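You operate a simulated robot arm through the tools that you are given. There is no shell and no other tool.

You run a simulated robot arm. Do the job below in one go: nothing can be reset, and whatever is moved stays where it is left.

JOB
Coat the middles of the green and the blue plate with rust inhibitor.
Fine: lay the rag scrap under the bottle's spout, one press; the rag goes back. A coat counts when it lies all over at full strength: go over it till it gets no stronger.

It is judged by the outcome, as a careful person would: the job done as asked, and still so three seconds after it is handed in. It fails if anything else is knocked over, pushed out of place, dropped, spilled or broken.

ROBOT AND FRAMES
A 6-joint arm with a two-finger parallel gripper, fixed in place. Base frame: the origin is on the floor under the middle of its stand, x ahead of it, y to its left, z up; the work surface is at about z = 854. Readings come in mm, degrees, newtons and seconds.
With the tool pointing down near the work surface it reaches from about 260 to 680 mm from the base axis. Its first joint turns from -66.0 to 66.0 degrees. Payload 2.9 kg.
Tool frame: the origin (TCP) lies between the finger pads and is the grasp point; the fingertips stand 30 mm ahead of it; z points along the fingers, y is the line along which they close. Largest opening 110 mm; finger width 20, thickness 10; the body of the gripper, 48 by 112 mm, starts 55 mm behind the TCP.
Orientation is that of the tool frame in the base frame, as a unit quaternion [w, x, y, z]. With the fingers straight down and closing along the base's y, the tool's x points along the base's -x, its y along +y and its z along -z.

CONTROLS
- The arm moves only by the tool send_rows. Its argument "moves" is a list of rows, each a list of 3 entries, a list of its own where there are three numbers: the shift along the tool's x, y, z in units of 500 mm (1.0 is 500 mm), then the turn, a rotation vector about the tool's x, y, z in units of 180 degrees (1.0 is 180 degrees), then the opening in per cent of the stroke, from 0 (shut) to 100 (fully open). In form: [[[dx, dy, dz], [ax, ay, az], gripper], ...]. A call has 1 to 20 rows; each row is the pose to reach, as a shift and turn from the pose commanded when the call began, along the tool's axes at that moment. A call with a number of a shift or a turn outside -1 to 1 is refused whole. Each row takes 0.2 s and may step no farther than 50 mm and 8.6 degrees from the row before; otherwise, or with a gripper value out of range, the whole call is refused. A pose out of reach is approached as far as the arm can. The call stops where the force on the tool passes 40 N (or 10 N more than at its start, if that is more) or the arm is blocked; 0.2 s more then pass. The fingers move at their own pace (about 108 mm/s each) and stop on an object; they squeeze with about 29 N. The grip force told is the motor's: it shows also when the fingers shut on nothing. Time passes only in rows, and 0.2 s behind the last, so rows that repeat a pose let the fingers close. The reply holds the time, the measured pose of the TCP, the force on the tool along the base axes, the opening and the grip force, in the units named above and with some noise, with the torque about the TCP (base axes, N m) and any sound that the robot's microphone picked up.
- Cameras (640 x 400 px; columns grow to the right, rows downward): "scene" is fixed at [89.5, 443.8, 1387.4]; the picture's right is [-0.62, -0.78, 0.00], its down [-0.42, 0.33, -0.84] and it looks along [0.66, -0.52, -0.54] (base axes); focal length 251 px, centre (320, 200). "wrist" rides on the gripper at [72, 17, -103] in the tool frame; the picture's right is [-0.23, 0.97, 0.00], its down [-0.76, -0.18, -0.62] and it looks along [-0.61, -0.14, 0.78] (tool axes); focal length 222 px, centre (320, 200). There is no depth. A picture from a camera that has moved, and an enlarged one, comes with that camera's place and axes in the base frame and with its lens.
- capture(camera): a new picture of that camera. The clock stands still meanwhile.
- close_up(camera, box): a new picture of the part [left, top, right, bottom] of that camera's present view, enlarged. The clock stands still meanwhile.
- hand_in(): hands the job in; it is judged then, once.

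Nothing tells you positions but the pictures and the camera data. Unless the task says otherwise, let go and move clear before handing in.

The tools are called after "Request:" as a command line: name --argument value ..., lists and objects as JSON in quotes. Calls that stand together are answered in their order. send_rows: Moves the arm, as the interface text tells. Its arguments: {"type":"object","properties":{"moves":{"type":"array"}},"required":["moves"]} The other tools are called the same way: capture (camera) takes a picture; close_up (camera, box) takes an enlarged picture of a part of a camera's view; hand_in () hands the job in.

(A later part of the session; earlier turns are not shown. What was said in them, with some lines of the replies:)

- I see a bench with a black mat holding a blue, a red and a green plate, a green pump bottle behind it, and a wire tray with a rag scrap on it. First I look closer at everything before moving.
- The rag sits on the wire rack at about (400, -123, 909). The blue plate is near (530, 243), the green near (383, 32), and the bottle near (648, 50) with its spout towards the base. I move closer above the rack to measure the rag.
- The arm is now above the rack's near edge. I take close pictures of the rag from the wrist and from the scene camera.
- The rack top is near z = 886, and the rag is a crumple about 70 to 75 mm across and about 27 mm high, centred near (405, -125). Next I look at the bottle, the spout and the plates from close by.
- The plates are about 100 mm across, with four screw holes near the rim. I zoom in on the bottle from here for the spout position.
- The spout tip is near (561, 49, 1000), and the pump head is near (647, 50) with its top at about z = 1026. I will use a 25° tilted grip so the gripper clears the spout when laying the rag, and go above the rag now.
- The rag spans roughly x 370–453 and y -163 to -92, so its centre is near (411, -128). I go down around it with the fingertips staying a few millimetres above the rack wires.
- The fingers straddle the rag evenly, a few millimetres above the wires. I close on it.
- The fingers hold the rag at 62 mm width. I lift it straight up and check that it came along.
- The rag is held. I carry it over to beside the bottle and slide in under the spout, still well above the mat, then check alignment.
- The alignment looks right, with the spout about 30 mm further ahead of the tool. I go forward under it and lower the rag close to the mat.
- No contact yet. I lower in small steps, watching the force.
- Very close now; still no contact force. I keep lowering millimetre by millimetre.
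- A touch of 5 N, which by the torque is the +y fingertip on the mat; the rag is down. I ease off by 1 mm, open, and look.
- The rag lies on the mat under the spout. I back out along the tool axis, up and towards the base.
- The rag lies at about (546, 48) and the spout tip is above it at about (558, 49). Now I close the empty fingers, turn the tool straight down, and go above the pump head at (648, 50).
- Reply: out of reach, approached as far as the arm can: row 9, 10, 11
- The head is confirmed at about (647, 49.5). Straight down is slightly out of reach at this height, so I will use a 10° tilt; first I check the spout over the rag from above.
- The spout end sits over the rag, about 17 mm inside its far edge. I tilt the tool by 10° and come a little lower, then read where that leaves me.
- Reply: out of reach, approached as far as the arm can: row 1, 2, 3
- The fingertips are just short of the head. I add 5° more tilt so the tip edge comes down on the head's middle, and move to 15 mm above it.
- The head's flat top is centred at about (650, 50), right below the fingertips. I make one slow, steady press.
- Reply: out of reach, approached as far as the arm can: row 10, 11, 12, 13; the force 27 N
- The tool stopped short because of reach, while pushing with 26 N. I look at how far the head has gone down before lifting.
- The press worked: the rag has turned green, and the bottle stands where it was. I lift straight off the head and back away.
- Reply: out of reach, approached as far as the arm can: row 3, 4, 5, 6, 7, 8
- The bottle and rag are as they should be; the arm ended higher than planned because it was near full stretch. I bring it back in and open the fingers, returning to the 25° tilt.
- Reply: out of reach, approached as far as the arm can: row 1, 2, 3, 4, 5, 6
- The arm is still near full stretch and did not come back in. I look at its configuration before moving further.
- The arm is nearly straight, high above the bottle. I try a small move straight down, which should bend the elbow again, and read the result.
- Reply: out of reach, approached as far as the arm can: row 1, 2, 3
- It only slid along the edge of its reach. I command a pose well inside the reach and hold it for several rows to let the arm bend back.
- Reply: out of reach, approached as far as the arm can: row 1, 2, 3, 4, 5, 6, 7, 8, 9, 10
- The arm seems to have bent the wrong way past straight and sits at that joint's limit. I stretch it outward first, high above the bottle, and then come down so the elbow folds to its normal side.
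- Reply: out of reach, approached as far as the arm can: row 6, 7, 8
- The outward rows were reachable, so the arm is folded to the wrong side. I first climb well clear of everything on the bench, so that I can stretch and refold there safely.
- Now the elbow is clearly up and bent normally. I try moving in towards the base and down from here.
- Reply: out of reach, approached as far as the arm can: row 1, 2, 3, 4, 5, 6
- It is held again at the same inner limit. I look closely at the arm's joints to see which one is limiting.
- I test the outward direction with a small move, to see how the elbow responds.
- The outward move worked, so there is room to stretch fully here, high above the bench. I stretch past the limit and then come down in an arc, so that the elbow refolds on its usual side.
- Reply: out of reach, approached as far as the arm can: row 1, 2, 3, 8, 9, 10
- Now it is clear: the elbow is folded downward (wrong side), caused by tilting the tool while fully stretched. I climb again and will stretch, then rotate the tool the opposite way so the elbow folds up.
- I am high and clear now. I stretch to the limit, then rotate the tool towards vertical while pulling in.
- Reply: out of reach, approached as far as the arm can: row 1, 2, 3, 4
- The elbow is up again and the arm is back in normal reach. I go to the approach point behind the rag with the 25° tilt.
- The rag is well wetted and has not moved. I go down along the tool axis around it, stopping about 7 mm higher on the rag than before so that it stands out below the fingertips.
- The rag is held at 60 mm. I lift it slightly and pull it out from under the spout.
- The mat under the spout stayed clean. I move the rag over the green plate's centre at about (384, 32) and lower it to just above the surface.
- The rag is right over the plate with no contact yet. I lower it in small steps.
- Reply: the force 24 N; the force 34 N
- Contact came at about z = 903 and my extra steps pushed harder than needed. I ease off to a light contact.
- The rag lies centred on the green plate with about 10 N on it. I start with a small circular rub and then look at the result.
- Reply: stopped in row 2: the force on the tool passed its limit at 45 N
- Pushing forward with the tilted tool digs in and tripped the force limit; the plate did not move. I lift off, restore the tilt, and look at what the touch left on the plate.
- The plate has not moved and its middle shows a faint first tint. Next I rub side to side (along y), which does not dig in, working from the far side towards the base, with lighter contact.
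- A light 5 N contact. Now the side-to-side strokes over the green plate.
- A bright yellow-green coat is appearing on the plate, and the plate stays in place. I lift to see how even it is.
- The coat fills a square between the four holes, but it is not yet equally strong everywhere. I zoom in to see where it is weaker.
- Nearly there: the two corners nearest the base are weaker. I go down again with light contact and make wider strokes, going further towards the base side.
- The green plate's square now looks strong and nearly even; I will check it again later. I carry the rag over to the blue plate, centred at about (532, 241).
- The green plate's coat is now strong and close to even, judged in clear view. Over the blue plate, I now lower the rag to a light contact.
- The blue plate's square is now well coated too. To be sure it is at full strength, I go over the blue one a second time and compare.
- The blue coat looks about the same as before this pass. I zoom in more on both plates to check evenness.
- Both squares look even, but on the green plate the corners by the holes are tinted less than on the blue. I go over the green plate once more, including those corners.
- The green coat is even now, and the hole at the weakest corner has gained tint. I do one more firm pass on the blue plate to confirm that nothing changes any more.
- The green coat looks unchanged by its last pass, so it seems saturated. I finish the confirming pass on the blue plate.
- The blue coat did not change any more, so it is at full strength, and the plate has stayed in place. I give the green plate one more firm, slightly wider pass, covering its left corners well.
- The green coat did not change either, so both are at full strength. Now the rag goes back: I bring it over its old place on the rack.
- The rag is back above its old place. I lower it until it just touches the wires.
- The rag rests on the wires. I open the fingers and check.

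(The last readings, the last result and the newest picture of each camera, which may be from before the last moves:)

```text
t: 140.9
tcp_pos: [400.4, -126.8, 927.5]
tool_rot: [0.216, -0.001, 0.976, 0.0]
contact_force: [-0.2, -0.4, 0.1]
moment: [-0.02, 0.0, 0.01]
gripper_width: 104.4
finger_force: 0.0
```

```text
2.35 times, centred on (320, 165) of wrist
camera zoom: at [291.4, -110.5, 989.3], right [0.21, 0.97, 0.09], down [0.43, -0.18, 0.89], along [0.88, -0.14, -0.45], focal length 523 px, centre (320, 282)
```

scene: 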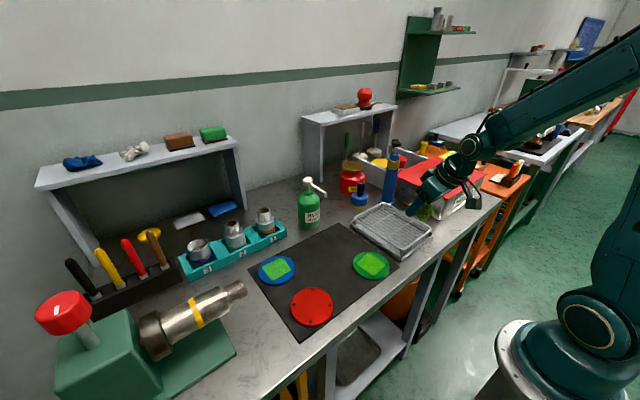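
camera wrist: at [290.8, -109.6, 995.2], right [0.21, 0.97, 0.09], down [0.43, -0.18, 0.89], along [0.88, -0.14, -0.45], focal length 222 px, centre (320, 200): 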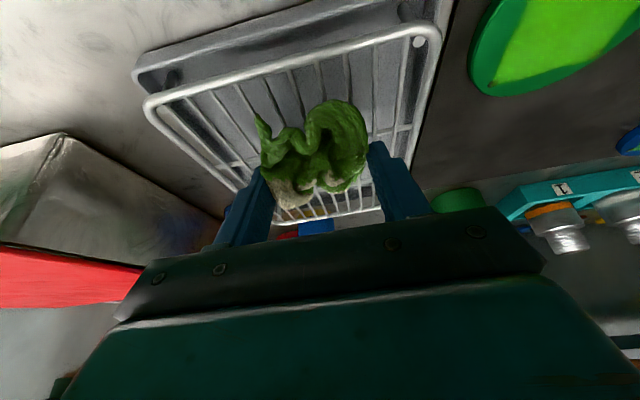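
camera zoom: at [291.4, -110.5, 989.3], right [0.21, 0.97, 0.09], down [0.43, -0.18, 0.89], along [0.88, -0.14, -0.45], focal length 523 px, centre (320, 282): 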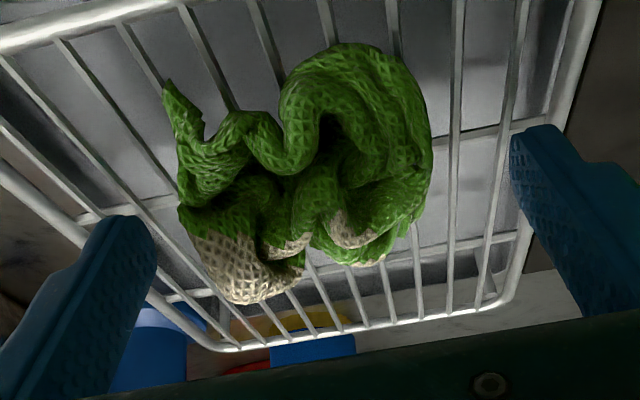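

The rag is free on the rack. I rise straight up and clear, then check the whole bench.

Request:
send_rows --moves '[[[-0.0169, 0, -0.0363], [0, 0, 0], 95], [[-0.0507, 0, -0.1088], [0, 0, 0], 95], [[-0.0845, 0, -0.1813], [0, 0, 0], 95], [[-0.1183, 0, -0.2538], [0, 0, 0], 95], [[-0.1183, 0.06, -0.3138], [0, 0, 0], 95], [[-0.1183, 0.12, -0.3738], [0, 0, 0], 95], [[-0.1183, 0.18, -0.4138], [0, 0, 0], 95], [[-0.1183, 0.18, -0.4138], [0, 0, 0], 95]]'

Request:
capture --camera "scene"

Request:
close_up --camera "scene" --box '[240, 160, 440, 340]'

Request:
close_up --camera "scene" --box '[350, 190, 440, 260]'

Request:
capture --camera "wrist"

```text
t: 142.7
tcp_pos: [365.0, -35.4, 1138.4]
tool_rot: [0.216, 0.0, 0.976, -0.001]
contact_force: [-0.2, -0.8, 0.5]
moment: [-0.02, -0.01, 0.0]
gripper_width: 104.5
finger_force: 0.2
```

```text
taken
```

scene: 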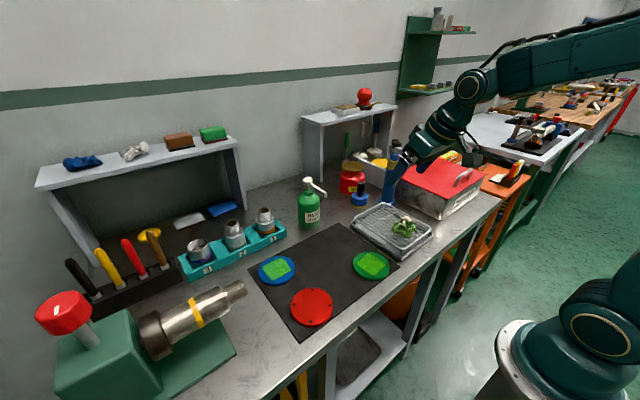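

```text
2.22 times, centred on (340, 250) of scene
camera zoom: at [89.5, 443.8, 1387.4], right [-0.62, -0.78, 0.0], down [-0.42, 0.33, -0.84], along [0.66, -0.52, -0.54], focal length 558 px, centre (276, 89)
```

zoom: 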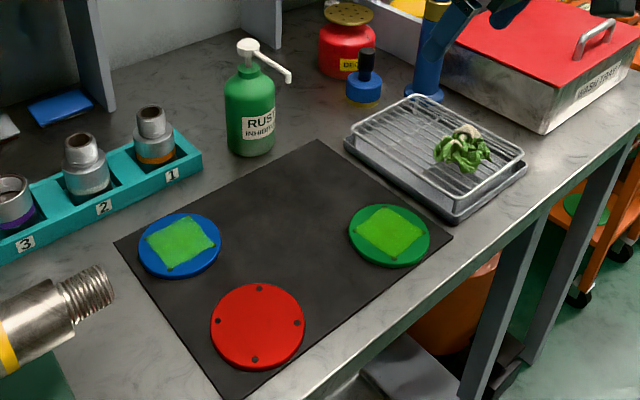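

```text
5.71 times, centred on (395, 225) of scene
camera zoom: at [89.5, 443.8, 1387.4], right [-0.62, -0.78, 0.0], down [-0.42, 0.33, -0.84], along [0.66, -0.52, -0.54], focal length 1436 px, centre (-109, 57)
```

zoom: 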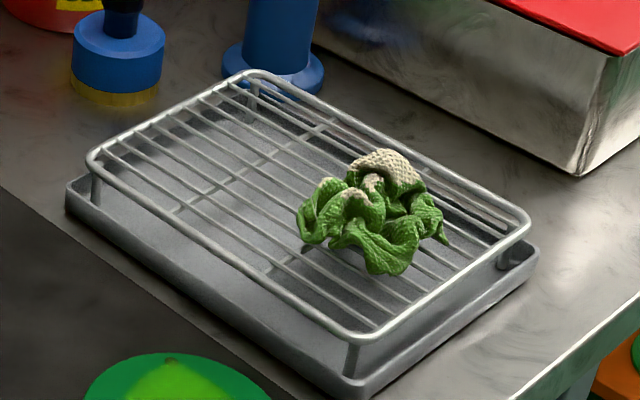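

```text
taken
camera wrist: at [257.5, -19.2, 1201.7], right [0.21, 0.97, 0.09], down [0.43, -0.18, 0.89], along [0.88, -0.14, -0.45], focal length 222 px, centre (320, 200)
```

wrist: 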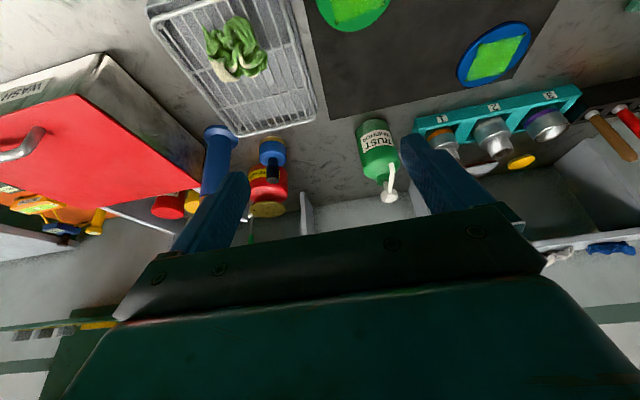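

The rag is back in its place, and the bottle, plates and other items are undisturbed. A last close look at both coats in clear light.

Request:
close_up --camera "scene" --box '[256, 254, 296, 282]'

Request:
close_up --camera "scene" --box '[352, 250, 392, 278]'

Request:
close_up --camera "wrist" --box '[300, 0, 560, 140]'

```text
14.29 times, centred on (276, 268) of scene
camera zoom: at [89.5, 443.8, 1387.4], right [-0.62, -0.78, 0.0], down [-0.42, 0.33, -0.84], along [0.66, -0.52, -0.54], focal length 3590 px, centre (949, -771)
```

zoom: 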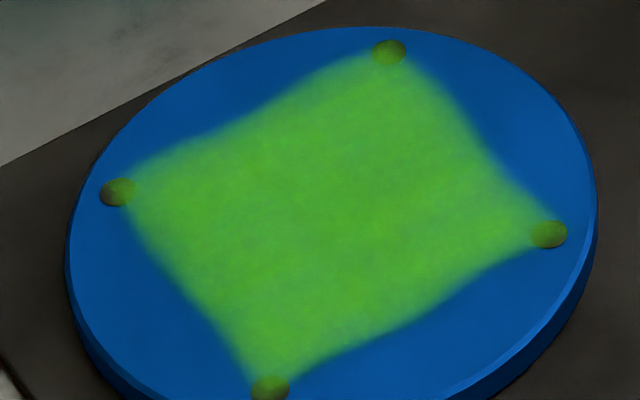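

```text
14.29 times, centred on (372, 264) of scene
camera zoom: at [89.5, 443.8, 1387.4], right [-0.62, -0.78, 0.0], down [-0.42, 0.33, -0.84], along [0.66, -0.52, -0.54], focal length 3590 px, centre (-423, -714)
```

zoom: 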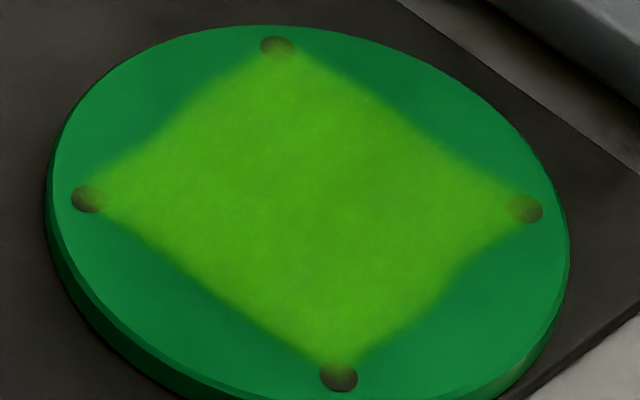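

```text
2.46 times, centred on (430, 70) of wrist
camera zoom: at [257.5, -19.2, 1201.7], right [0.21, 0.97, 0.09], down [0.43, -0.18, 0.89], along [0.88, -0.14, -0.45], focal length 547 px, centre (49, 520)
```

zoom: 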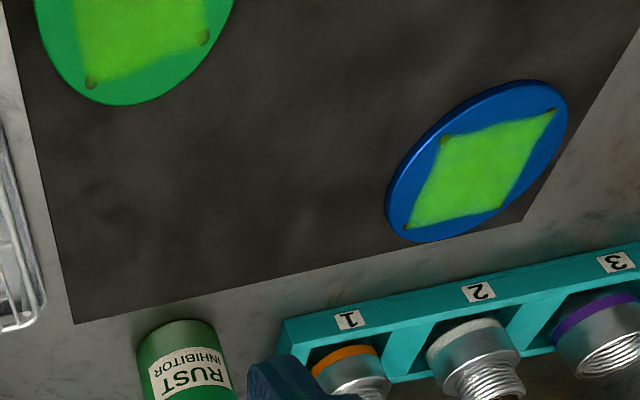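

Both squares are evenly coated and did not change in their last passes. The rag lies back on its rack, the bottle and plates are in place, and the arm is clear with nothing in the gripper, so I hand the job in.

Request:
hand_in

```text
The job is handed in.
```

I coated the middles of the green and blue plates with rust inhibitor and handed the job in. No verdict has come back yet.

- **Inhibitor:** I laid the rag under the spout and pressed the pump once. That one press was enough for both plates.
- **Coats:** each coat fills the square between the plate's four holes. I went over each plate until a further pass made no visible difference. On the green plate, the holes at the square's corners are tinted a little less than on the blue one, and more rubbing did not change that.
- **Rag:** it is back on the wire rack, in its old place within what I can see.
- **Surroundings:** the pictures show no spills and nothing knocked over. The coated plates may have shifted by less than half a millimetre.
- **Mishaps:** after the press the arm's elbow folded the wrong way, and it took about 15 seconds of moves high above the bench to free it. Early on the green plate, one stroke pushed too hard and tripped the force limit, but the plate did not move.
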